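You operate a simulated robot arm through the tools that you are given. There is no shell and no other tool. Be economical: measure what you need, move in short steps, check, and stop when the job is done.

Carry out the task below with a simulated two-armed robot. There is one attempt and no reset: what you move stays moved.

TASK
Dock the white module, write the day program to it, then stand it in the green pocket.
Fine: hold the clamp button to put it in and to lift it out; program knob on day, press write and wait for the green lamp before it comes out; the other module stays in its pocket.

The check looks at the end state, three seconds after you hand in, the way a careful person would. Anything else that was tipped, shoved, dropped, spilled or broken makes it a failure.

THE ROBOT
Two 6-joint arms with two-finger parallel grippers on one trunk, on a base that drives. Base frame: it is fixed to the floor where the robot stands at the start and does not move with it; the origin is under the middle of the robot, x ahead of it, y to its left, z up. Units: m, rad, N and s.
The left shoulder is at the start at [0.06, 0.187, 1.122], the right one opposite. With the tool pointing down near the work surface each hand reaches from about 0.26 to 0.62 m from the robot's upright axis, wherever it stands, measured 20 degrees to its own side. Places, roughly: green pocket [0.5, 0, 0.8]; program knob [0.3, 0.2, 0.8]. Payload 1.57 kg a hand.
The TCP of each hand is the grasp point between the finger pads, 0.03 m short of the fingertips. In the tool frame z runs along the fingers and y along their closing line. The gripper opens to 0.11 m. The fingers are 0.024 m wide and 0.012 m thick; the gripper's body (0.048 by 0.112 m) begins 0.078 m behind the TCP.
Orientation is that of the tool frame in the base frame, as a unit quaternion [w, x, y, z]. With the fingers straight down and closing along the base's y, the tool's x points along the base's -x, its y along +y and its z along -z.

THE INTERFACE
- The arms move only by the tool apply_moves. It takes "left_targets", "right_targets" or both (then of equal length, played together; a hand with none holds still); each is a list of rows, each a list of 7 numbers: the turn, a rotation vector about the tool's x, y, z in rad, then the shift along the tool's x, y, z in mm, then the opening, from 0 (shut) to 1 (fully open). In form: [[wx, wy, wz, x, y, z, claw], ...]. A call has 1 to 8 rows; each row is the pose to reach, as a shift and turn from the pose commanded when the call began, along the tool's axes at that moment. A row lasts 0.2 s, in which the tool goes at most 0.05 m and 0.15 rad; a call with a longer step from one row to the next is refused whole, and so is a gripper value outside its range. A pose out of reach is approached as far as the arm can. The call stops where the force on the tool passes 90 N (or 10 N more than at its start, if that is more) or the arm is blocked; 0.2 s more then pass. Each finger travels about 0.153 m/s and halts on what it meets, pressing with about 43 N; the grip force reading is that of the motor and also rises with nothing between the fingers. The clock runs only during rows and for 0.2 s after the last one: add rows that repeat a pose to give the fingers time. It gives the time, the measured TCP pose, the force on the tool (base axes), the opening and the grip force at its end, in the units of the frame above (readings bear some noise), with the torque about the TCP (base axes, N m) and any sound that the robot's microphone picked up, and new pictures: "views" is both (left out), scene, wrist or none (wrist: the cameras of the hands that moved).
- Cameras (640 x 400 px; columns grow to the right, rows downward): "scene" is now at [0.0047, 0.0296, 1.6563]; the picture's right is [0.41, -0.91, 0.00], its down [-0.75, -0.34, -0.56] and it looks along [0.51, 0.23, -0.83] (base axes); focal length 250 px, centre (320, 200). "left" rides on the left gripper at [0.07, -0.016, -0.141] in its tool frame; the picture's right is [0.23, 0.97, 0.00], its down [-0.86, 0.20, -0.48] and it looks along [-0.47, 0.11, 0.88] (tool axes); focal length 222 px, centre (320, 200). "right" rides on the right gripper at [0.07, 0.016, -0.141] in its tool frame; the picture's right is [-0.23, 0.97, 0.00], its down [-0.86, -0.20, -0.48] and it looks along [-0.47, -0.11, 0.88] (tool axes); focal length 222 px, centre (320, 200). There is no depth. A picture from a camera that has moved, and an enlarged one, comes with that camera's place and axes in the base frame and with its lens.
- slide_trunk(by): slides the trunk up (or, below 0, down) by that many m; the arms and the scene camera ride with it, the base frame stays. It gives what a move gives, with no picture.
- steer(legs): drives the robot by 1 to 6 legs, each [ahead, left, turn to the left] in m, m and rad, along the robot's own axes; the way and the turn of a leg run together, so that a leg with both is an arc; at most 1.5 m and 3.142 rad a leg. The arms and the cameras ride along, it lands a little off, and it stops where it bumps. It gives what a move gives, and a new picture of the scene camera.
- pan_tilt(pan, tilt): turns the head with the scene camera to pan (to the left, within 1.501 rad either way) and tilt (down, from -0.506 to 1.204), counted from straight ahead of the robot. It gives what a move gives, and a new picture of the scene camera.
- inspect(camera, box): a new picture of the part [left, top, right, bottom] of that camera's present view, enlarged. It takes no simulated time.
- sign_off(): hands the job in; it is judged then, once.

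Work in short steps. Places have to be worked out from the pictures, the camera data and where the tool is seen: move nearer, look again, correct. Check each grasp and each placing, and mend what went wrong. You have 120 turns and 260 pictures in all, those below and enlarged ones among them. Open the grippers and draw the arms clear of the work before you hand the job in, unless the task says otherwise; then end with one line.

The tools are called as a command line: name --argument value ..., lists and objects as JSON in quotes. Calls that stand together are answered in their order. apply_moves: Moves the arms, as the interface text tells. Its arguments: {"type":"object","properties":{"left_targets":{"type":"array","items":{"type":"array","items":{"type":"number"}}},"right_targets":{"type":"array","items":{"type":"array","items":{"type":"number"}}},"views":{"type":"string","enum":["both","scene","wrist","none"]}},"required":[]} The other tools are called the same way: slide_trunk (by) slides the trunk up or down; steer (legs) drives the base; pan_tilt (pan, tilt) turns the head that bears the scene camera; inspect (camera, box) takes an enlarged picture of a part of a camera's view; sign_off () hands the job in.

At the start:

```text
time: 0.0
left_eef_pos: [0.3499, 0.3337, 1.1682]
left_tool_rot: [0.0, 0.0, 1.0, 0.0]
left_contact_force: [-0.2, -0.3, 0.5]
left_torque: [0.02, -0.01, 0.0]
left_width: 0.1099
left_grip_force: 0.0
right_eef_pos: [0.3432, -0.0041, 1.1451]
right_tool_rot: [0.0, 0.0, 1.0, 0.0]
right_contact_force: [0.8, 0.3, -1.0]
right_torque: [0.01, -0.01, -0.03]
right_width: 0.1101
right_grip_force: 0.1
trunk travel left (down, up): [-0.75, 0.24]
robot x, y, heading: [-0.0018, 0.0003, -0.001]
head pan, tilt: [0.422, 0.974]
```

scene: 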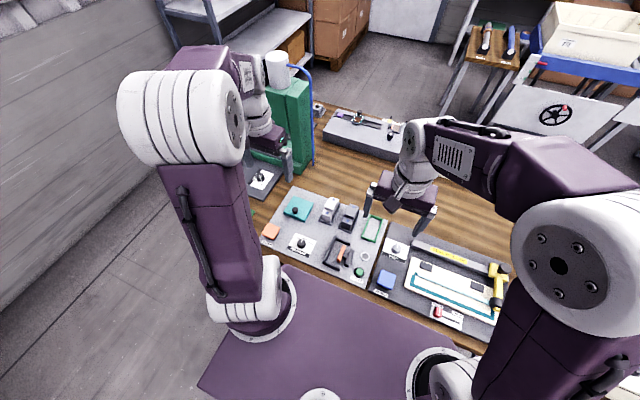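
right: 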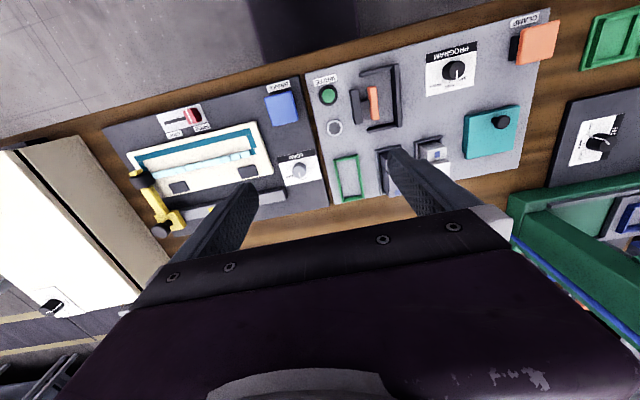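
left: 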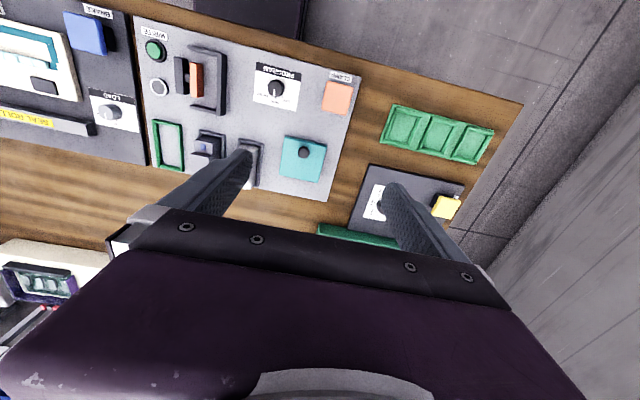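

The panel ahead holds the modules, dock, knob and buttons. I enlarge the pictures to identify each.

inspect --camera "left" --box '[130, 10, 370, 210]'

inspect --camera "right" --box '[300, 10, 560, 210]'

inspect --camera "scene" --box '[250, 180, 400, 290]'

```text
2.00 times, centred on (250, 110) of left
camera zoom: at [0.2797, 0.3172, 1.3085], right [-0.23, 0.97, 0.0], down [0.86, 0.2, 0.48], along [0.47, 0.11, -0.88], focal length 444 px, centre (460, 380)
```

zoom: 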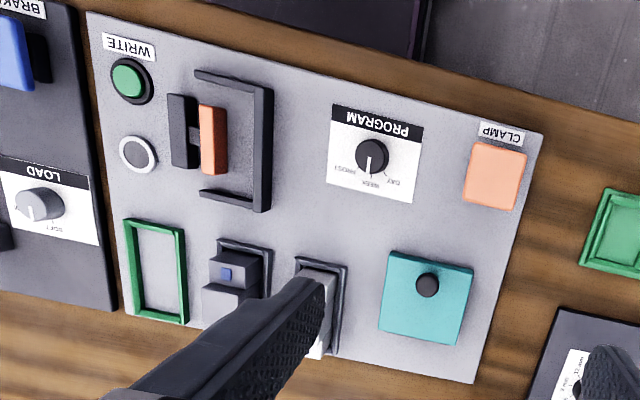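

```text
2.00 times, centred on (430, 110) of right
camera zoom: at [0.2741, 0.0106, 1.2881], right [0.23, 0.97, 0.0], down [0.86, -0.2, 0.48], along [0.47, -0.11, -0.88], focal length 444 px, centre (100, 380)
```

zoom: 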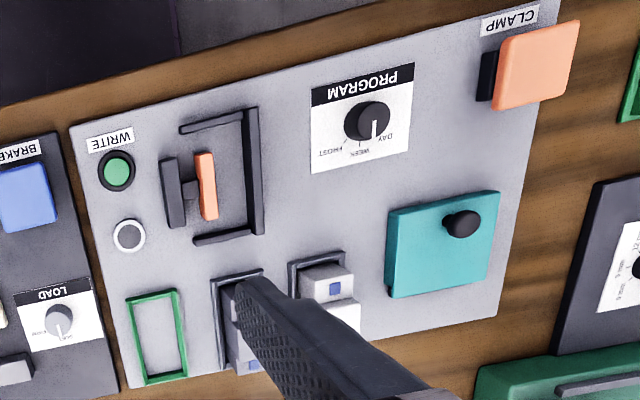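

```text
3.64 times, centred on (325, 235) of scene
camera zoom: at [0.0047, 0.0296, 1.6563], right [0.41, -0.91, 0.0], down [-0.75, -0.34, -0.56], along [0.51, 0.23, -0.83], focal length 907 px, centre (302, 73)
```

zoom: 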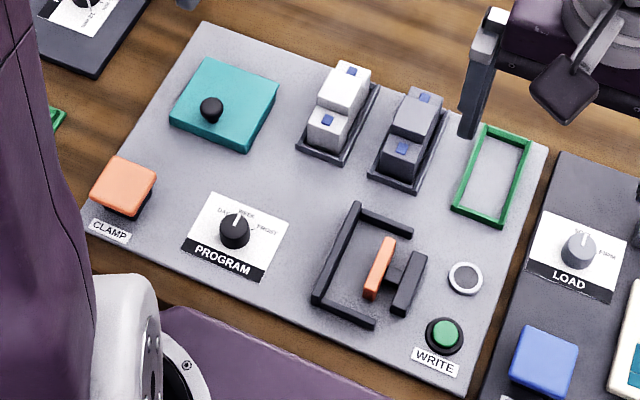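

Panel layout is clear: the clamp button is at the left, with the white module behind it, the dock front centre, and write and the green pocket at the right. The right arm would need the base about 0.2 m further left, so I look left for clearance first.

pan_tilt --pan 0.9 --tilt 0.75

```text
time: 0.9
left_eef_pos: [0.3494, 0.3329, 1.1675]
left_tool_rot: [0.0, 0.0, 1.0, -0.001]
left_contact_force: [-0.1, -0.2, -0.4]
left_torque: [-0.03, -0.02, -0.02]
left_width: 0.1098
left_grip_force: 0.1
right_eef_pos: [0.3444, -0.0058, 1.1458]
right_tool_rot: [0.0, 0.0, 1.0, 0.0]
right_contact_force: [-0.1, 0.4, 0.4]
right_torque: [0.02, -0.03, 0.0]
right_width: 0.1098
right_grip_force: 0.1
trunk travel left (down, up): [-0.75, 0.24]
robot x, y, heading: [-0.0017, 0.0006, -0.003]
head pan, tilt: [0.901, 0.75]
camera scene: at [-0.0088, 0.0652, 1.6735], right [0.78, -0.62, 0.0], down [-0.42, -0.53, -0.73], along [0.45, 0.57, -0.68], focal length 250 px, centre (320, 200)
```

scene: 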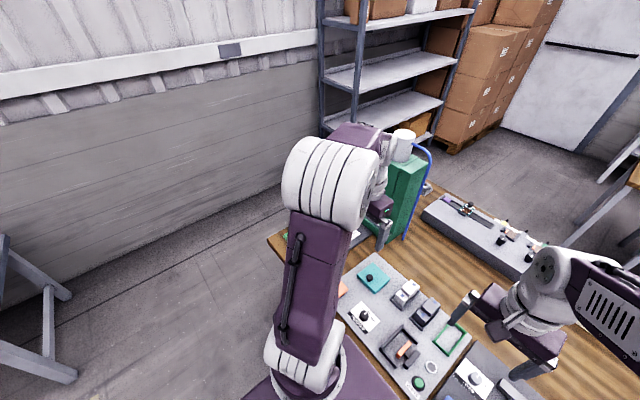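

The floor to the left is clear, and the green cabinet stands at about x≥0.55, clear of the left hand at x=0.35. I drive 0.2 m to the left.

steer --legs '[[0, 0.2, 0]]'

pan_tilt --pan 0.0 --tilt 1.05

```text
time: 2.5
left_eef_pos: [0.3512, 0.529, 1.1687]
left_tool_rot: [0.0, 0.001, 1.0, 0.001]
left_contact_force: [0.2, 0.5, -0.6]
left_torque: [0.02, 0.01, -0.02]
left_width: 0.1101
left_grip_force: 0.2
right_eef_pos: [0.3438, 0.1894, 1.1459]
right_tool_rot: [0.0, 0.002, 1.0, 0.0]
right_contact_force: [-0.8, -1.1, 0.2]
right_torque: [-0.04, 0.02, -0.01]
right_width: 0.1097
right_grip_force: 0.0
trunk travel left (down, up): [-0.75, 0.24]
robot x, y, heading: [0.0028, 0.1968, -0.008]
head pan, tilt: [0.901, 0.75]
camera scene: at [-0.0084, 0.2611, 1.6737], right [0.78, -0.62, 0.0], down [-0.43, -0.53, -0.73], along [0.46, 0.57, -0.68], focal length 250 px, centre (320, 200)
```

scene: 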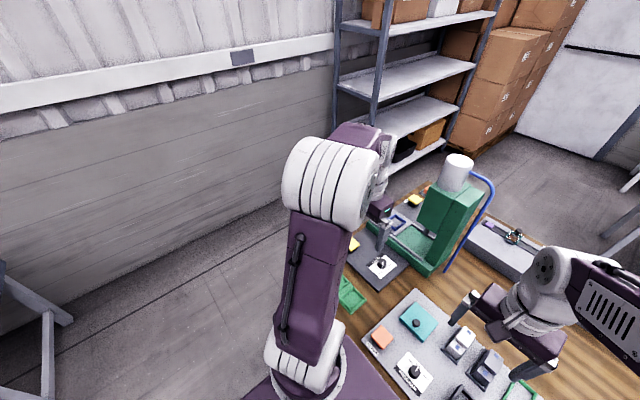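

```text
time: 3.7
left_eef_pos: [0.3507, 0.5299, 1.1678]
left_tool_rot: [0.0, 0.003, 1.0, 0.0]
left_contact_force: [0.0, -0.9, 0.2]
left_torque: [0.04, -0.02, 0.0]
left_width: 0.11
left_grip_force: 0.0
right_eef_pos: [0.3444, 0.1925, 1.1446]
right_tool_rot: [0.0, 0.002, 1.0, -0.001]
right_contact_force: [0.1, 0.4, 0.5]
right_torque: [-0.01, -0.02, -0.01]
right_width: 0.1102
right_grip_force: 0.1
trunk travel left (down, up): [-0.75, 0.24]
robot x, y, heading: [-0.0001, 0.1972, -0.008]
head pan, tilt: [0.0, 1.051]
camera scene: at [0.0064, 0.1988, 1.651], right [0.0, -1.0, 0.0], down [-0.87, 0.0, -0.5], along [0.5, 0.0, -0.87], focal length 250 px, centre (320, 200)
```

scene: 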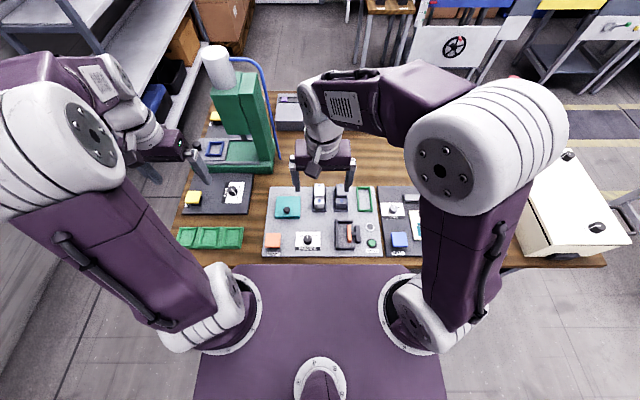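

Good view with the panel square to the camera. I enlarge it and the right wrist view.

inspect --camera "scene" --box '[256, 180, 384, 260]'

inspect --camera "right" --box '[160, 20, 480, 220]'

```text
5.00 times, centred on (320, 220) of scene
camera zoom: at [0.0064, 0.1988, 1.651], right [0.0, -1.0, 0.0], down [-0.87, 0.0, -0.5], along [0.5, 0.0, -0.87], focal length 1247 px, centre (320, 100)
```

zoom: 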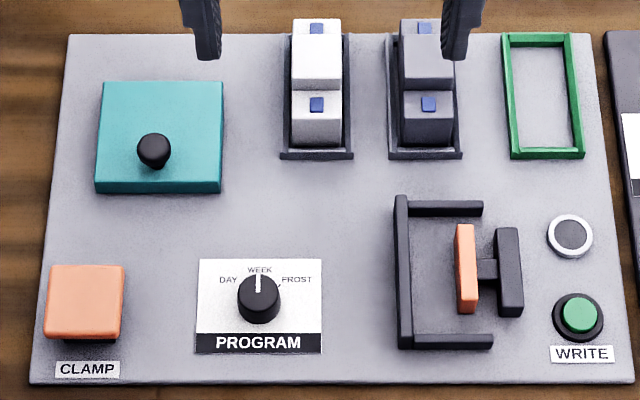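

```text
2.00 times, centred on (320, 120) of right
camera zoom: at [0.2744, 0.2081, 1.2882], right [0.23, 0.97, 0.0], down [0.85, -0.2, 0.48], along [0.47, -0.11, -0.88], focal length 444 px, centre (320, 360)
```

zoom: 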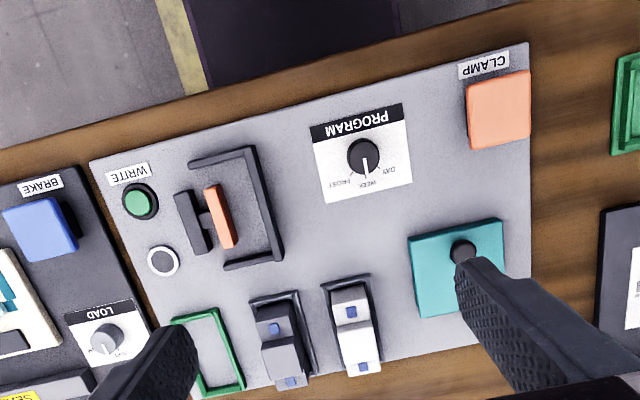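

The pointer is on WEEK and DAY is to its left (counter-clockwise from above). I judge the knob to be at about [0.322, 0.242]. I clear the right hand to the right and bring the left hand above the knob.

apply_moves --left_targets '[[0, 0, 0, 3.6, -36, 27, 1], [0, 0, 0, 7.2, -72, 54, 1], [0, 0, 0, 10.8, -108, 81, 1], [0, 0, 0, 14.4, -144, 108, 1], [0, 0, 0, 18, -180, 135, 1], [0, 0, 0, 21.6, -216, 162, 1], [0, 0, 0, 25.2, -252, 189, 1], [0, 0, 0, 28.8, -288, 216, 1]]' --right_targets '[[0, 0, 0, 0, -40, 0, 1], [0, 0, 0, 0, -80, 0, 1], [0, 0, 0, 0, -120, 0, 1], [0, 0, 0, 0, -160, 0, 1], [0, 0, 0, 0, -200, 0, 1], [0, 0, 0, 0, -240, 0, 1], [0, 0, 0, 0, -260, 0, 1], [0, 0, 0, 0, -260, 0, 1]]'

```text
time: 5.5
left_eef_pos: [0.3218, 0.2436, 0.9528]
left_tool_rot: [-0.001, 0.0, 1.0, 0.001]
left_contact_force: [-1.0, -0.3, -0.5]
left_torque: [-0.02, -0.03, 0.01]
left_width: 0.11
left_grip_force: 0.0
right_eef_pos: [0.342, -0.0691, 1.1443]
right_tool_rot: [-0.001, 0.002, 1.0, 0.0]
right_contact_force: [-0.3, 0.5, 0.1]
right_torque: [0.0, -0.02, -0.01]
right_width: 0.1099
right_grip_force: 0.0
trunk travel left (down, up): [-0.75, 0.24]
robot x, y, heading: [0.0006, 0.1997, 0.0]
head pan, tilt: [0.0, 1.051]
camera scene: at [0.0068, 0.1974, 1.651], right [0.0, -1.0, 0.0], down [-0.87, 0.0, -0.5], along [0.5, 0.0, -0.87], focal length 250 px, centre (320, 200)
camera right: at [0.2727, -0.0528, 1.2871], right [0.23, 0.97, 0.0], down [0.85, -0.2, 0.48], along [0.47, -0.11, -0.88], focal length 222 px, centre (320, 200)
camera left: at [0.2508, 0.2263, 1.0942], right [-0.22, 0.97, 0.0], down [0.86, 0.2, 0.48], along [0.47, 0.11, -0.88], focal length 222 px, centre (320, 200)
```

scene: 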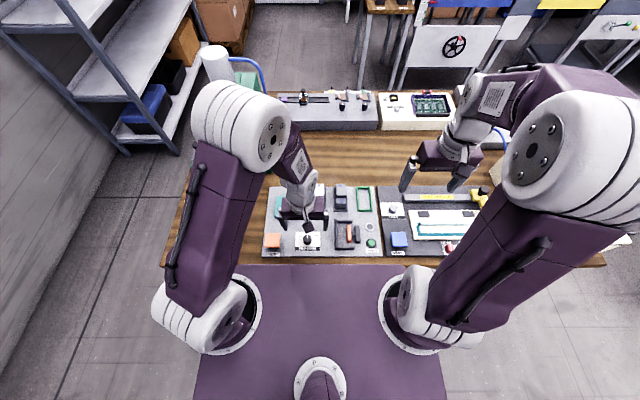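
right: 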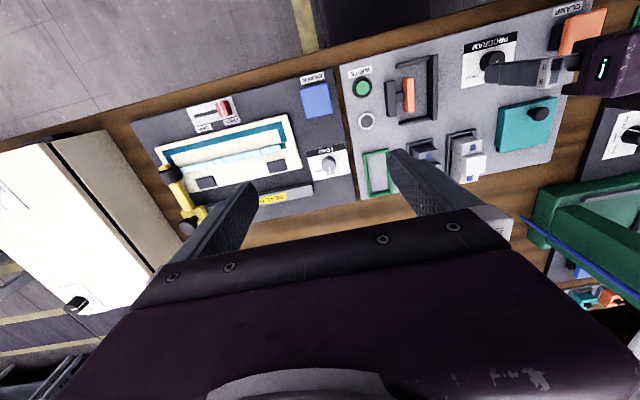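
left: 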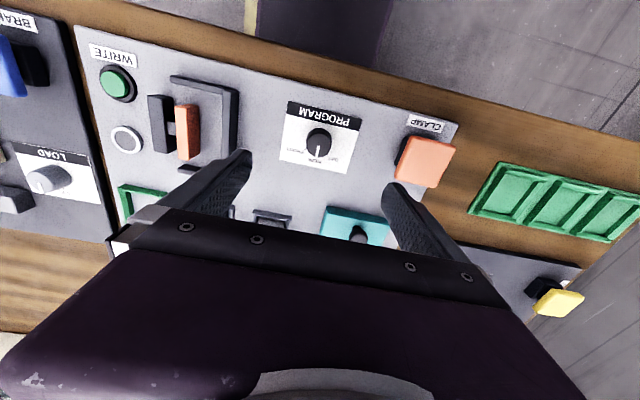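

The left hand is over the knob. I enlarge both views to fix the centre and the label angles.

inspect --camera "left" --box '[240, 80, 400, 180]'

inspect --camera "scene" --box '[262, 200, 342, 250]'

```text
4.00 times, centred on (320, 130) of left
camera zoom: at [0.2508, 0.2263, 1.0942], right [-0.22, 0.97, 0.0], down [0.86, 0.2, 0.48], along [0.47, 0.11, -0.88], focal length 888 px, centre (320, 480)
```

zoom: 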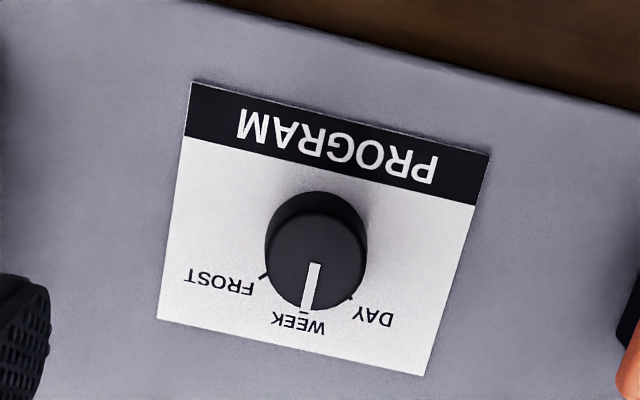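

```text
8.00 times, centred on (302, 225) of scene
camera zoom: at [0.0068, 0.1974, 1.651], right [0.0, -1.0, 0.0], down [-0.87, 0.0, -0.5], along [0.5, 0.0, -0.87], focal length 1996 px, centre (464, 0)
```

zoom: 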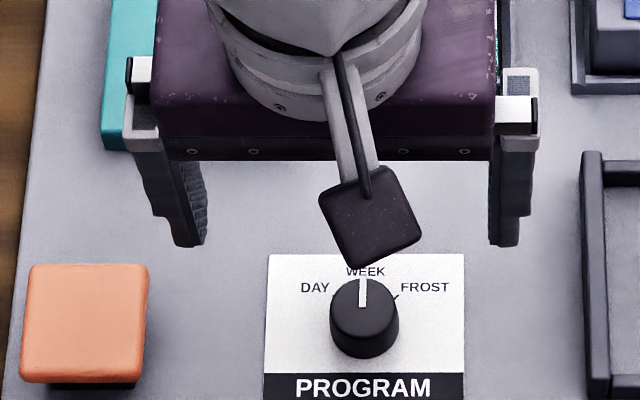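

I put the knob top at x≈0.319, y≈0.242, with the height still uncertain (0.81–0.84). I lower 50 mm with the fingers partly closed and look again.

apply_moves --left_targets '[[0, 0, 0, 3, -1, 25, 0.8], [0, 0, 0, 3, -1, 50, 0.6], [0, 0, 0, 3, -1, 50, 0.6]]' --views "wrist"

inspect --camera "scene" --box '[262, 200, 342, 250]'

```text
time: 6.3
left_eef_pos: [0.3157, 0.2437, 0.9022]
left_tool_rot: [0.0, 0.002, 1.0, 0.0]
left_contact_force: [0.5, 0.3, -0.4]
left_torque: [0.0, -0.01, 0.02]
left_width: 0.0659
left_grip_force: 0.0
right_eef_pos: [0.3412, -0.067, 1.145]
right_tool_rot: [0.0, 0.002, 1.0, 0.0]
right_contact_force: [0.7, -1.0, -0.5]
right_torque: [-0.02, -0.05, -0.01]
right_width: 0.11
right_grip_force: 0.0
trunk travel left (down, up): [-0.75, 0.24]
robot x, y, heading: [-0.0005, 0.1954, -0.009]
head pan, tilt: [0.0, 1.051]
camera left: at [0.2465, 0.227, 1.0426], right [-0.22, 0.97, 0.0], down [0.86, 0.2, 0.48], along [0.47, 0.11, -0.88], focal length 222 px, centre (320, 200)
```

left: 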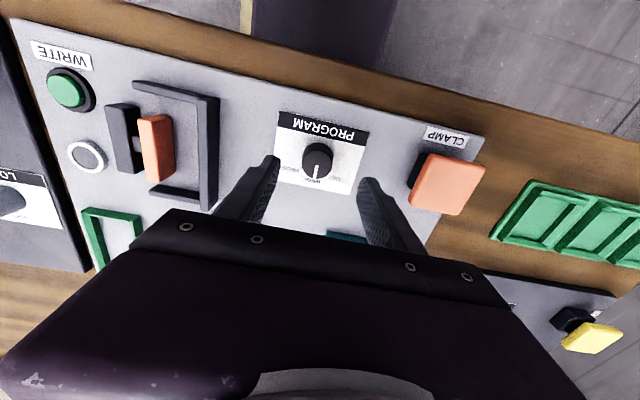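

```text
8.00 times, centred on (302, 225) of scene
camera zoom: at [0.0056, 0.1992, 1.651], right [0.0, -1.0, 0.0], down [-0.87, 0.0, -0.5], along [0.5, 0.0, -0.87], focal length 1996 px, centre (464, 0)
```

zoom: 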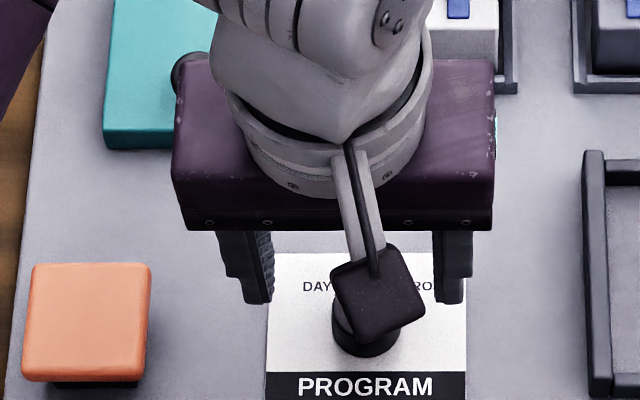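

inspect --camera "left" --box '[240, 100, 400, 200]'

```text
4.00 times, centred on (320, 150) of left
camera zoom: at [0.2465, 0.227, 1.0426], right [-0.22, 0.97, 0.0], down [0.86, 0.2, 0.48], along [0.47, 0.11, -0.88], focal length 888 px, centre (320, 400)
```

zoom: 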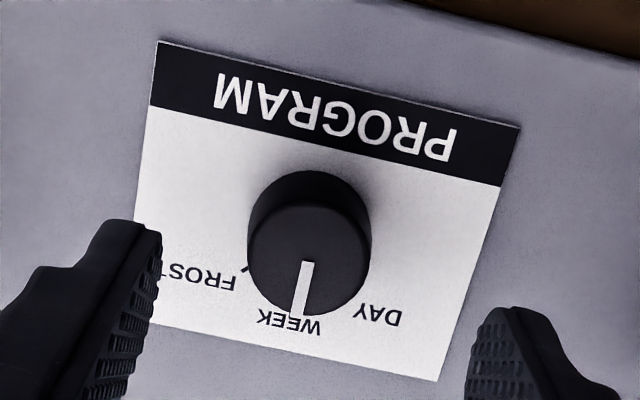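

The knob is centred near [0.318, 0.241] with its top at about 0.84. I shift 2 mm and lower 40 mm so the fingers straddle it.

apply_moves --left_targets '[[0, 0, 0, 0, -2, 20, 0.55], [0, 0, 0, 0, -2, 34, 0.5], [0, 0, 0, 0, -2, 40, 0.5]]' --views "wrist"

inspect --camera "left" --box '[240, 100, 400, 200]'

inspect --camera "right" --box '[440, 0, 600, 100]'

```text
time: 7.1
left_eef_pos: [0.3169, 0.2403, 0.8615]
left_tool_rot: [0.001, 0.001, 1.0, 0.0]
left_contact_force: [-0.5, 0.0, -0.4]
left_torque: [-0.03, -0.04, 0.03]
left_width: 0.0551
left_grip_force: 0.1
right_eef_pos: [0.3425, -0.066, 1.144]
right_tool_rot: [0.001, 0.002, 1.0, 0.0]
right_contact_force: [-0.9, 0.2, 0.2]
right_torque: [-0.01, 0.0, -0.01]
right_width: 0.1101
right_grip_force: 0.0
trunk travel left (down, up): [-0.75, 0.24]
robot x, y, heading: [0.0019, 0.1992, -0.0]
head pan, tilt: [0.0, 1.051]
camera left: at [0.2475, 0.2237, 1.0024], right [-0.22, 0.97, 0.0], down [0.86, 0.2, 0.48], along [0.47, 0.11, -0.88], focal length 222 px, centre (320, 200)
```

left: 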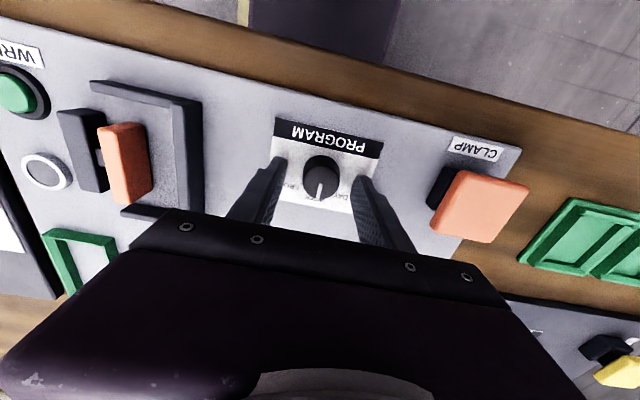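

```text
4.00 times, centred on (320, 150) of left
camera zoom: at [0.2475, 0.2237, 1.0024], right [-0.22, 0.97, 0.0], down [0.86, 0.2, 0.48], along [0.47, 0.11, -0.88], focal length 888 px, centre (320, 400)
```

zoom: 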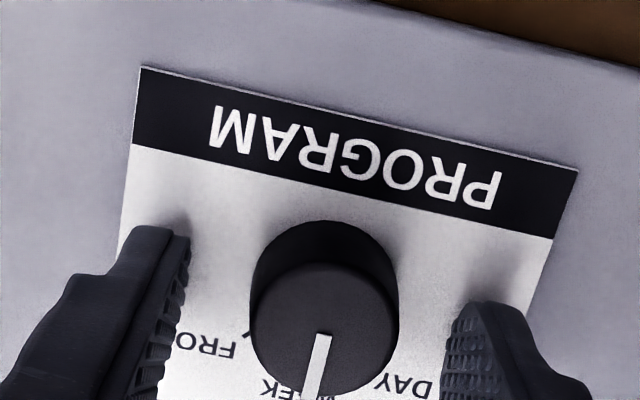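

```text
4.00 times, centred on (520, 50) of right
camera zoom: at [0.2724, -0.0516, 1.2874], right [0.23, 0.97, 0.0], down [0.85, -0.2, 0.48], along [0.47, -0.11, -0.88], focal length 888 px, centre (-480, 800)
```

zoom: 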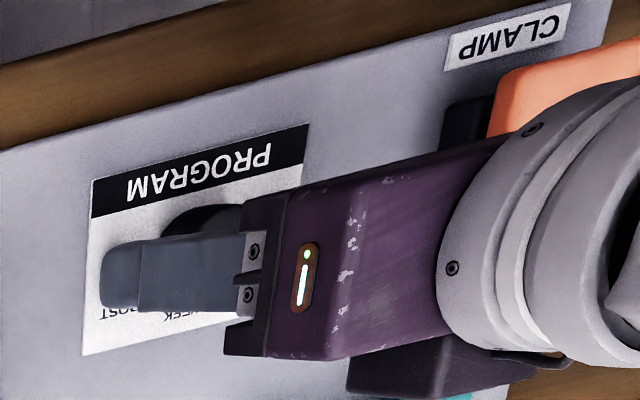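

Aligned on the knob. I lower 5 mm more and close on it.

apply_moves --left_targets '[[0, 0, 0, 0, 0, 5, 0.4], [0, 0, 0, 0, 0, 5, 0.15], [0, 0, 0, 0, 0, 5, 0.15]]' --views "none"

inspect --camera "left" --box '[240, 100, 400, 200]'

```text
time: 7.9
left_eef_pos: [0.3182, 0.24, 0.8575]
left_tool_rot: [0.002, 0.001, 1.0, -0.001]
left_contact_force: [7.5, 6.3, 44.4]
left_torque: [0.67, 0.59, -0.12]
left_width: 0.0298
left_grip_force: 39.7
right_eef_pos: [0.3394, -0.0668, 1.1453]
right_tool_rot: [0.001, 0.002, 1.0, 0.0]
right_contact_force: [0.2, -0.5, 0.6]
right_torque: [0.02, 0.01, 0.04]
right_width: 0.11
right_grip_force: 0.0
trunk travel left (down, up): [-0.75, 0.24]
robot x, y, heading: [0.0003, 0.1957, -0.001]
head pan, tilt: [0.0, 1.051]
```

```text
4.00 times, centred on (320, 150) of left
camera zoom: at [0.2468, 0.224, 0.9989], right [-0.22, 0.97, 0.0], down [0.85, 0.2, 0.48], along [0.47, 0.11, -0.88], focal length 888 px, centre (320, 400)
```

zoom: 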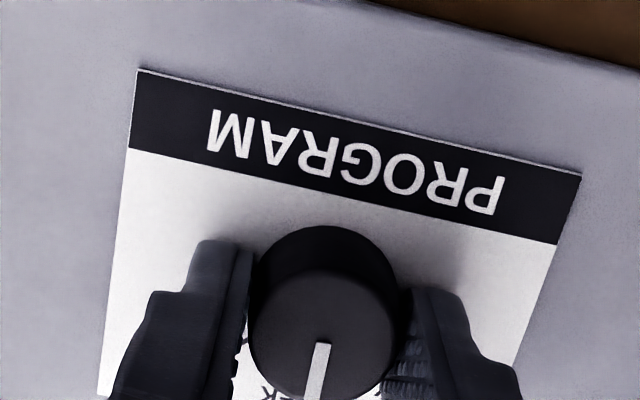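

Knob gripped, 30 mm wide. The 44 N upward force says the tips touch the panel, so I lift 2 mm and turn counter-clockwise by about 43°.

apply_moves --left_targets '[[0, 0, 0, 0, 0, -2.5, 0.15], [0, 0, -0.14, 0, 0, -2.5, 0.15], [0, 0, -0.28, 0, 0, -2.5, 0.15], [0, 0, -0.42, 0, 0, -2.5, 0.15], [0, 0, -0.56, 0, 0, -2.5, 0.15], [0, 0, -0.7, 0, 0, -2.5, 0.15], [0, 0, -0.78, 0, 0, -2.5, 0.15]]' --views "wrist"

inspect --camera "left" --box '[240, 100, 400, 200]'

```text
time: 9.5
left_eef_pos: [0.3163, 0.2425, 0.8577]
left_tool_rot: [-0.002, -0.379, 0.925, 0.002]
left_contact_force: [-7.6, 8.7, -14.4]
left_torque: [0.07, 0.24, -0.39]
left_width: 0.0293
left_grip_force: 39.2
right_eef_pos: [0.3416, -0.0665, 1.1454]
right_tool_rot: [0.0, 0.001, 1.0, -0.002]
right_contact_force: [-0.3, 0.8, 0.3]
right_torque: [-0.02, 0.02, 0.04]
right_width: 0.1101
right_grip_force: 0.1
trunk travel left (down, up): [-0.75, 0.24]
robot x, y, heading: [0.0012, 0.1951, -0.002]
head pan, tilt: [0.0, 1.051]
camera left: at [0.2787, 0.1813, 0.9996], right [-0.85, 0.53, 0.0], down [0.47, 0.74, 0.48], along [0.25, 0.41, -0.88], focal length 222 px, centre (320, 200)
```

left: 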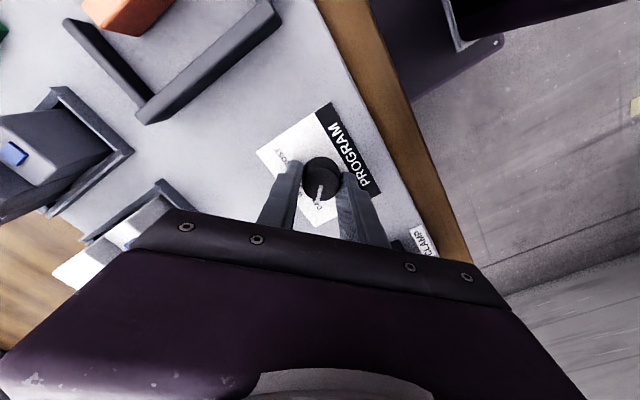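

```text
4.00 times, centred on (320, 150) of left
camera zoom: at [0.2787, 0.1813, 0.9996], right [-0.85, 0.53, 0.0], down [0.47, 0.74, 0.48], along [0.25, 0.41, -0.88], focal length 888 px, centre (320, 400)
```

zoom: 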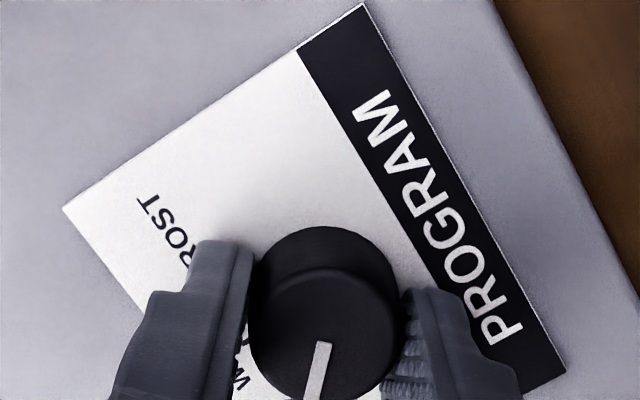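

The knob turned with the gripper. I open, lift and check the pointer.

apply_moves --left_targets '[[0, 0, 0, 0, 0, 0, 0.5], [0, 0, 0, 0, 0, 0, 0.5], [0, 0, 0, 0, 0, -40, 0.5], [0, 0, 0, 0, 0, -80, 0.6]]' --views "none"

inspect --camera "left" --box '[240, 80, 400, 180]'

```text
time: 10.5
left_eef_pos: [0.3176, 0.2399, 0.9404]
left_tool_rot: [0.0, -0.378, 0.926, 0.0]
left_contact_force: [-0.7, 0.0, 0.3]
left_torque: [0.01, 0.01, -0.03]
left_width: 0.0659
left_grip_force: 0.1
right_eef_pos: [0.3404, -0.0668, 1.1445]
right_tool_rot: [0.001, 0.002, 1.0, -0.001]
right_contact_force: [-0.8, 0.8, -0.7]
right_torque: [0.02, 0.0, 0.02]
right_width: 0.1099
right_grip_force: 0.1
trunk travel left (down, up): [-0.75, 0.24]
robot x, y, heading: [0.0029, 0.1985, -0.003]
head pan, tilt: [0.0, 1.051]
```

```text
4.00 times, centred on (320, 130) of left
camera zoom: at [0.2782, 0.1797, 1.0813], right [-0.84, 0.54, 0.0], down [0.47, 0.74, 0.48], along [0.26, 0.4, -0.88], focal length 888 px, centre (320, 480)
```

zoom: 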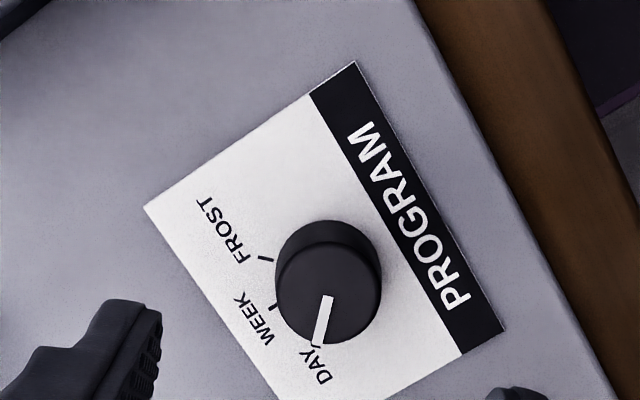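

The pointer is on the DAY tick. Now I send the left hand (closed) above the clamp button near [0.307, 0.36] and the right hand above the white module near [0.49, 0.20] for a look.

apply_moves --left_targets '[[0, 0, 0.13, -12.7, 15.6, 0, 0.4], [0, 0, 0.26, -25.4, 31.1, 0, 0.2], [0, 0, 0.39, -38, 46.7, 0, 0], [0, 0, 0.52, -50.7, 62.3, 0, 0], [0, 0, 0.65, -63.4, 77.8, 0, 0], [0, 0, 0.775, -76.1, 93.4, 0, 0], [0, 0, 0.775, -76.1, 93.4, 0, 0], [0, 0, 0.775, -76.1, 93.4, 0, 0]]' --right_targets '[[0, 0, 0, -19, 33, 18, 1], [0, 0, 0, -38, 67, 36, 1], [0, 0, 0, -56, 100, 54, 1], [0, 0, 0, -75, 134, 73, 1], [0, 0, 0, -94, 167, 91, 1], [0, 0, 0, -113, 200, 109, 1], [0, 0, 0, -131, 234, 127, 1], [0, 0, 0, -150, 267, 145, 1]]'

inspect --camera "right" --box '[160, 60, 480, 260]'

inspect --camera "scene" --box '[256, 170, 384, 250]'

```text
time: 12.3
left_eef_pos: [0.3084, 0.3596, 0.9397]
left_tool_rot: [0.001, -0.001, 1.0, 0.001]
left_contact_force: [0.5, -0.5, 0.0]
left_torque: [0.02, 0.01, -0.01]
left_width: 0.0
left_grip_force: 21.2
right_eef_pos: [0.4967, 0.2018, 0.9989]
right_tool_rot: [-0.001, 0.002, 1.0, -0.001]
right_contact_force: [0.8, 0.9, 0.0]
right_torque: [0.01, 0.0, -0.03]
right_width: 0.11
right_grip_force: 0.1
trunk travel left (down, up): [-0.75, 0.24]
robot x, y, heading: [-0.0008, 0.2, -0.004]
head pan, tilt: [0.0, 1.051]
camera scene: at [0.008, 0.2002, 1.651], right [0.0, -1.0, 0.0], down [-0.87, 0.0, -0.5], along [0.5, 0.0, -0.87], focal length 250 px, centre (320, 200)
camera right: at [0.4272, 0.2179, 1.142], right [0.23, 0.97, 0.0], down [0.86, -0.2, 0.48], along [0.46, -0.11, -0.88], focal length 222 px, centre (320, 200)
camera left: at [0.2383, 0.3444, 1.0803], right [-0.23, 0.97, 0.0], down [0.86, 0.2, 0.48], along [0.47, 0.11, -0.88], focal length 222 px, centre (320, 200)
```

scene: 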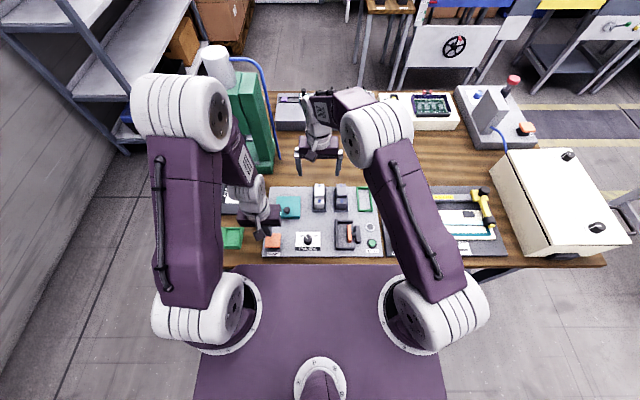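
right: 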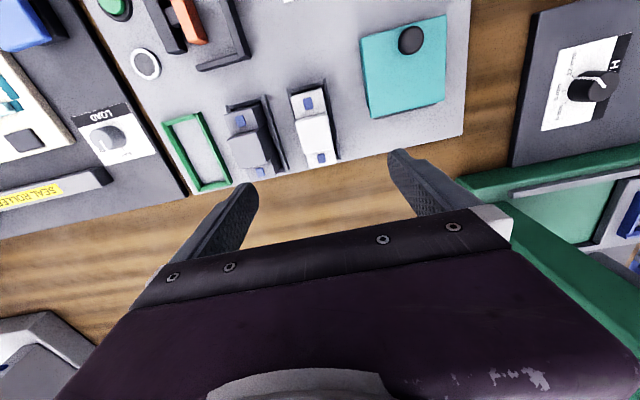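
left: 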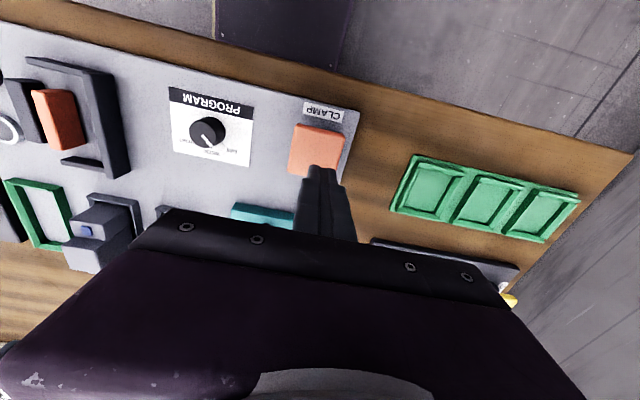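

```text
2.00 times, centred on (320, 160) of right
camera zoom: at [0.4272, 0.2179, 1.142], right [0.23, 0.97, 0.0], down [0.86, -0.2, 0.48], along [0.46, -0.11, -0.88], focal length 444 px, centre (320, 280)
```

zoom: 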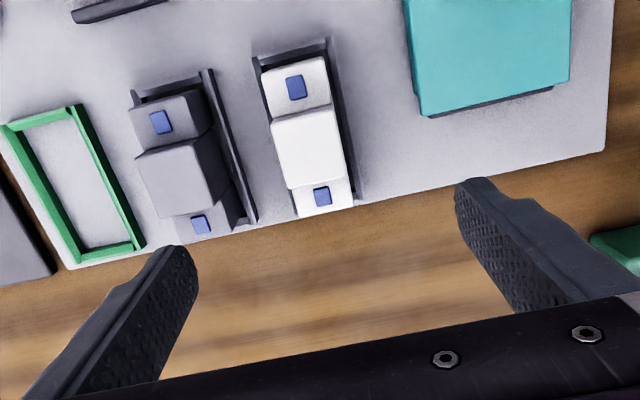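

```text
5.00 times, centred on (320, 210) of scene
camera zoom: at [0.008, 0.2002, 1.651], right [0.0, -1.0, 0.0], down [-0.87, 0.0, -0.5], along [0.5, 0.0, -0.87], focal length 1247 px, centre (320, 150)
```

zoom: 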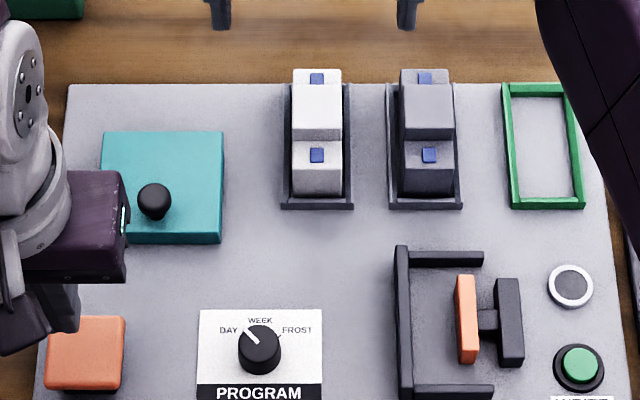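

The modules are stepped and symmetric, with a raised central block to grip. I bring the right hand to about [0.480, 0.199] at TCP z 0.945, with fingers at 70 mm, and look closely.

apply_moves --right_targets '[[0, 0, 0, 8, -2, 25, 0.8], [0, 0, 0, 16, -2, 50, 0.65], [0, 0, 0, 16, -2, 54, 0.62]]' --views "wrist"

inspect --camera "right" --box '[200, 70, 440, 220]'

inspect --camera "scene" --box '[288, 165, 352, 205]'

```text
time: 13.1
left_eef_pos: [0.3067, 0.3587, 0.9393]
left_tool_rot: [-0.001, 0.0, 1.0, 0.001]
left_contact_force: [-0.3, 0.7, -0.7]
left_torque: [0.0, 0.01, 0.01]
left_width: 0.0
left_grip_force: 21.2
right_eef_pos: [0.4764, 0.1969, 0.9456]
right_tool_rot: [0.0, 0.002, 1.0, 0.0]
right_contact_force: [0.0, 0.5, -0.1]
right_torque: [-0.01, 0.02, 0.0]
right_width: 0.0682
right_grip_force: 0.1
trunk travel left (down, up): [-0.75, 0.24]
robot x, y, heading: [0.0002, 0.1992, -0.003]
head pan, tilt: [0.0, 1.051]
camera right: at [0.4083, 0.2122, 1.0887], right [0.23, 0.97, 0.0], down [0.85, -0.2, 0.48], along [0.47, -0.11, -0.88], focal length 222 px, centre (320, 200)
```

right: 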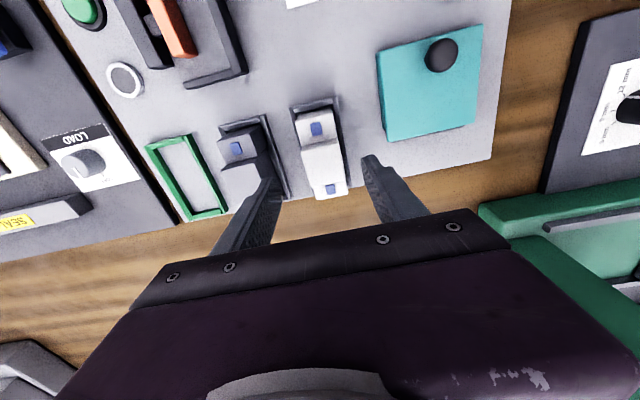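

```text
2.67 times, centred on (320, 145) of right
camera zoom: at [0.4083, 0.2122, 1.0887], right [0.23, 0.97, 0.0], down [0.85, -0.2, 0.48], along [0.47, -0.11, -0.88], focal length 592 px, centre (320, 347)
```

zoom: 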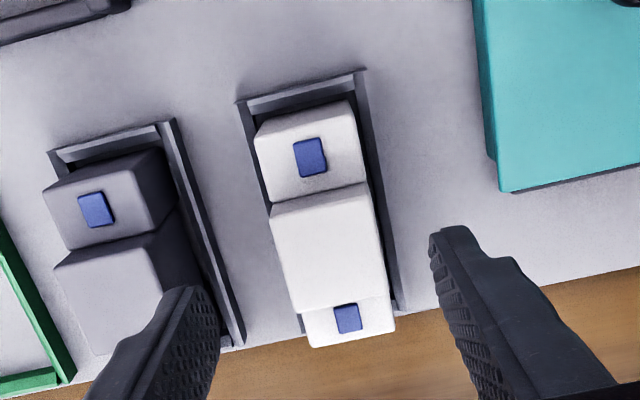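

```text
10.00 times, centred on (320, 185) of scene
camera zoom: at [0.006, 0.1984, 1.651], right [0.0, -1.0, 0.0], down [-0.87, 0.0, -0.5], along [0.5, 0.0, -0.87], focal length 2495 px, centre (320, 350)
```

zoom: 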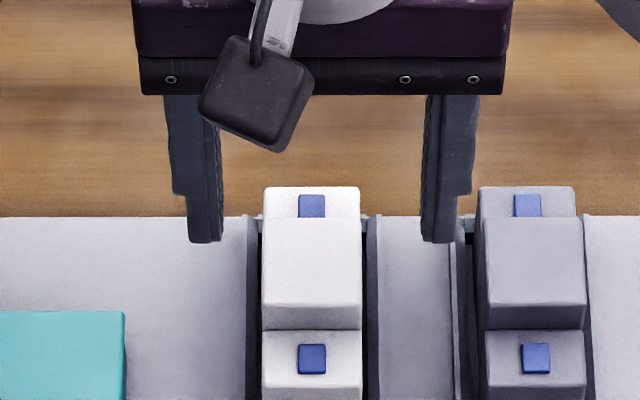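

The white block's top is at about z 0.885, centred at [0.480, 0.201] and 36 mm wide. The dock walls are about 20 mm tall, so I grip high with the tips at about 0.857. I shift +3 mm in x and y and lower 57 mm.

apply_moves --right_targets '[[0, 0, 0, -3, 3, 20, 0.62], [0, 0, 0, -3, 3, 40, 0.6], [0, 0, 0, -3, 3, 57, 0.6], [0, 0, 0, -3, 3, 57, 0.6]]' --views "wrist"

inspect --camera "right" --box '[200, 70, 440, 220]'

inspect --camera "scene" --box '[288, 175, 352, 215]'

```text
time: 14.1
left_eef_pos: [0.3068, 0.3593, 0.9398]
left_tool_rot: [0.0, -0.001, 1.0, 0.0]
left_contact_force: [0.0, -0.2, -0.8]
left_torque: [0.0, -0.02, 0.0]
left_width: 0.0001
left_grip_force: 21.0
right_eef_pos: [0.4801, 0.1982, 0.8891]
right_tool_rot: [0.0, 0.0, 1.0, 0.0]
right_contact_force: [-0.6, 0.2, -0.3]
right_torque: [-0.01, 0.01, 0.03]
right_width: 0.0661
right_grip_force: 0.2
trunk travel left (down, up): [-0.75, 0.24]
robot x, y, heading: [0.001, 0.1958, -0.002]
head pan, tilt: [0.0, 1.051]
camera right: at [0.4112, 0.2144, 1.0314], right [0.23, 0.97, 0.0], down [0.85, -0.2, 0.48], along [0.47, -0.11, -0.88], focal length 222 px, centre (320, 200)
```

right: 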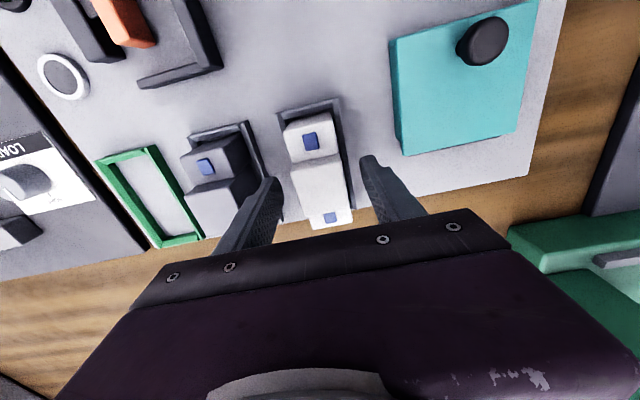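

```text
2.67 times, centred on (320, 145) of right
camera zoom: at [0.4112, 0.2144, 1.0314], right [0.23, 0.97, 0.0], down [0.85, -0.2, 0.48], along [0.47, -0.11, -0.88], focal length 592 px, centre (320, 347)
```

zoom: 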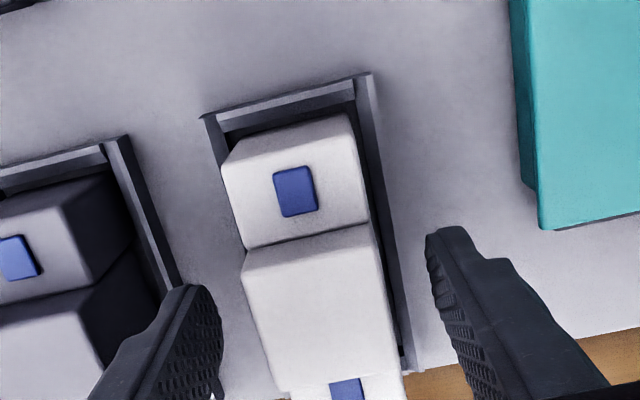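

```text
10.00 times, centred on (320, 195) of scene
camera zoom: at [0.0065, 0.1988, 1.651], right [0.0, -1.0, 0.0], down [-0.87, 0.0, -0.5], along [0.5, 0.0, -0.87], focal length 2495 px, centre (320, 250)
```

zoom: 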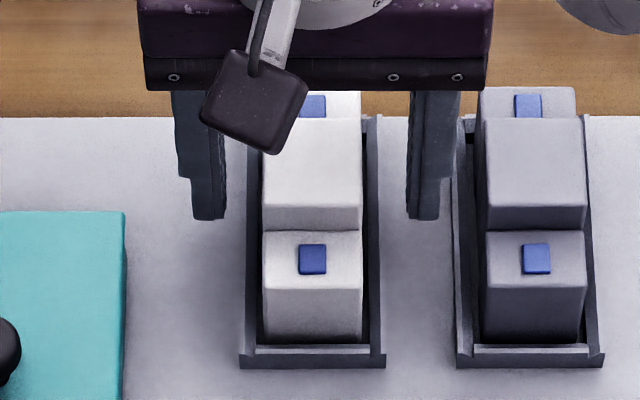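

Fingers straddle the white block, centred to within about 1 mm. I close on it.

apply_moves --right_targets '[[0, 0, 0, 0, 1, 0, 0.45], [0, 0, 0, 0, 1, 0, 0.25], [0, 0, 0, 0, 1, 0, 0.25], [0, 0, 0, 0, 1, 0, 0.25]]' --views "none"

inspect --camera "right" --box '[200, 70, 440, 220]'

```text
time: 15.1
left_eef_pos: [0.3072, 0.3596, 0.9389]
left_tool_rot: [-0.001, -0.001, 1.0, 0.0]
left_contact_force: [-0.1, -0.4, -0.1]
left_torque: [0.01, 0.01, 0.01]
left_width: 0.0002
left_grip_force: 21.2
right_eef_pos: [0.4808, 0.1997, 0.8896]
right_tool_rot: [0.0, 0.002, 1.0, 0.0]
right_contact_force: [0.8, -0.2, -0.6]
right_torque: [-0.06, -0.05, -0.01]
right_width: 0.0354
right_grip_force: 42.9
trunk travel left (down, up): [-0.75, 0.24]
robot x, y, heading: [-0.0027, 0.1958, -0.007]
head pan, tilt: [0.0, 1.051]
```

```text
2.67 times, centred on (320, 145) of right
camera zoom: at [0.4112, 0.2157, 1.0316], right [0.23, 0.97, 0.0], down [0.85, -0.2, 0.48], along [0.47, -0.11, -0.88], focal length 592 px, centre (320, 347)
```

zoom: 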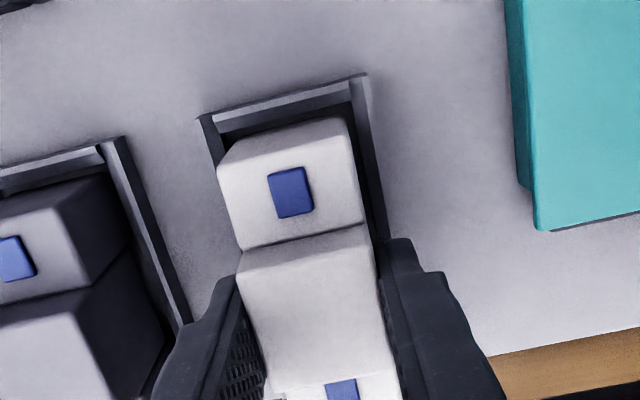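

Gripped at 35.4 mm with 43 N. I lift straight up 70 mm.

apply_moves --right_targets '[[0, 0, 0, 0, 0, -15, 0.25], [0, 0, 0, 0, 0, -40, 0.25], [0, 0, 0, 0, 0, -70, 0.25]]' --views "both"

inspect --camera "scene" --box '[256, 170, 384, 250]'

```text
time: 15.9
left_eef_pos: [0.3067, 0.3591, 0.9396]
left_tool_rot: [0.001, -0.001, 1.0, 0.0]
left_contact_force: [0.5, -0.8, 0.5]
left_torque: [-0.03, -0.02, 0.02]
left_width: 0.0
left_grip_force: 21.5
right_eef_pos: [0.4807, 0.2021, 0.9589]
right_tool_rot: [0.0, 0.002, 1.0, 0.0]
right_contact_force: [-0.8, -0.8, -1.3]
right_torque: [-0.01, 0.04, -0.02]
right_width: 0.0353
right_grip_force: 42.4
trunk travel left (down, up): [-0.75, 0.24]
robot x, y, heading: [0.0007, 0.1998, -0.001]
head pan, tilt: [0.0, 1.051]
camera scene: at [0.0059, 0.1987, 1.6509], right [0.0, -1.0, 0.0], down [-0.87, 0.0, -0.5], along [0.5, 0.0, -0.87], focal length 250 px, centre (320, 200)
camera right: at [0.4106, 0.2172, 1.103], right [0.23, 0.97, 0.0], down [0.85, -0.2, 0.48], along [0.47, -0.11, -0.88], focal length 222 px, centre (320, 200)
```

scene: 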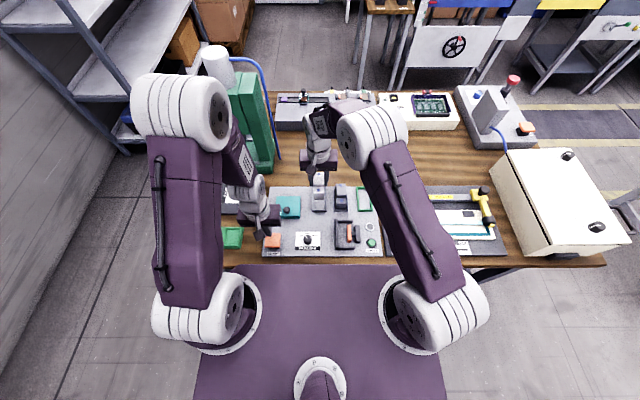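
right: 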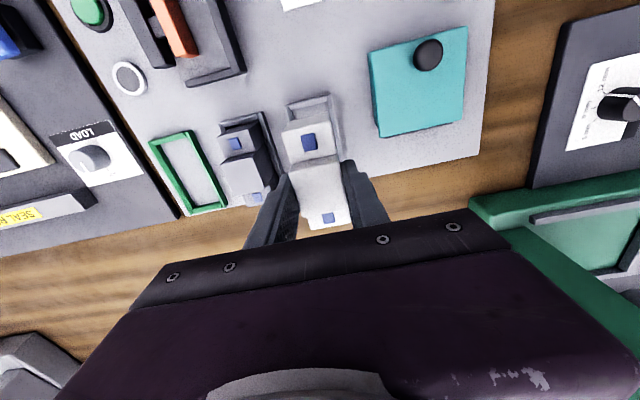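

```text
5.00 times, centred on (320, 210) of scene
camera zoom: at [0.0059, 0.1987, 1.6509], right [0.0, -1.0, 0.0], down [-0.87, 0.0, -0.5], along [0.5, 0.0, -0.87], focal length 1247 px, centre (320, 150)
```

zoom: 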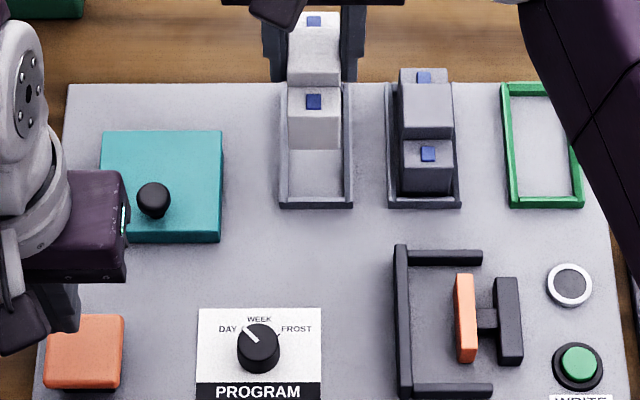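

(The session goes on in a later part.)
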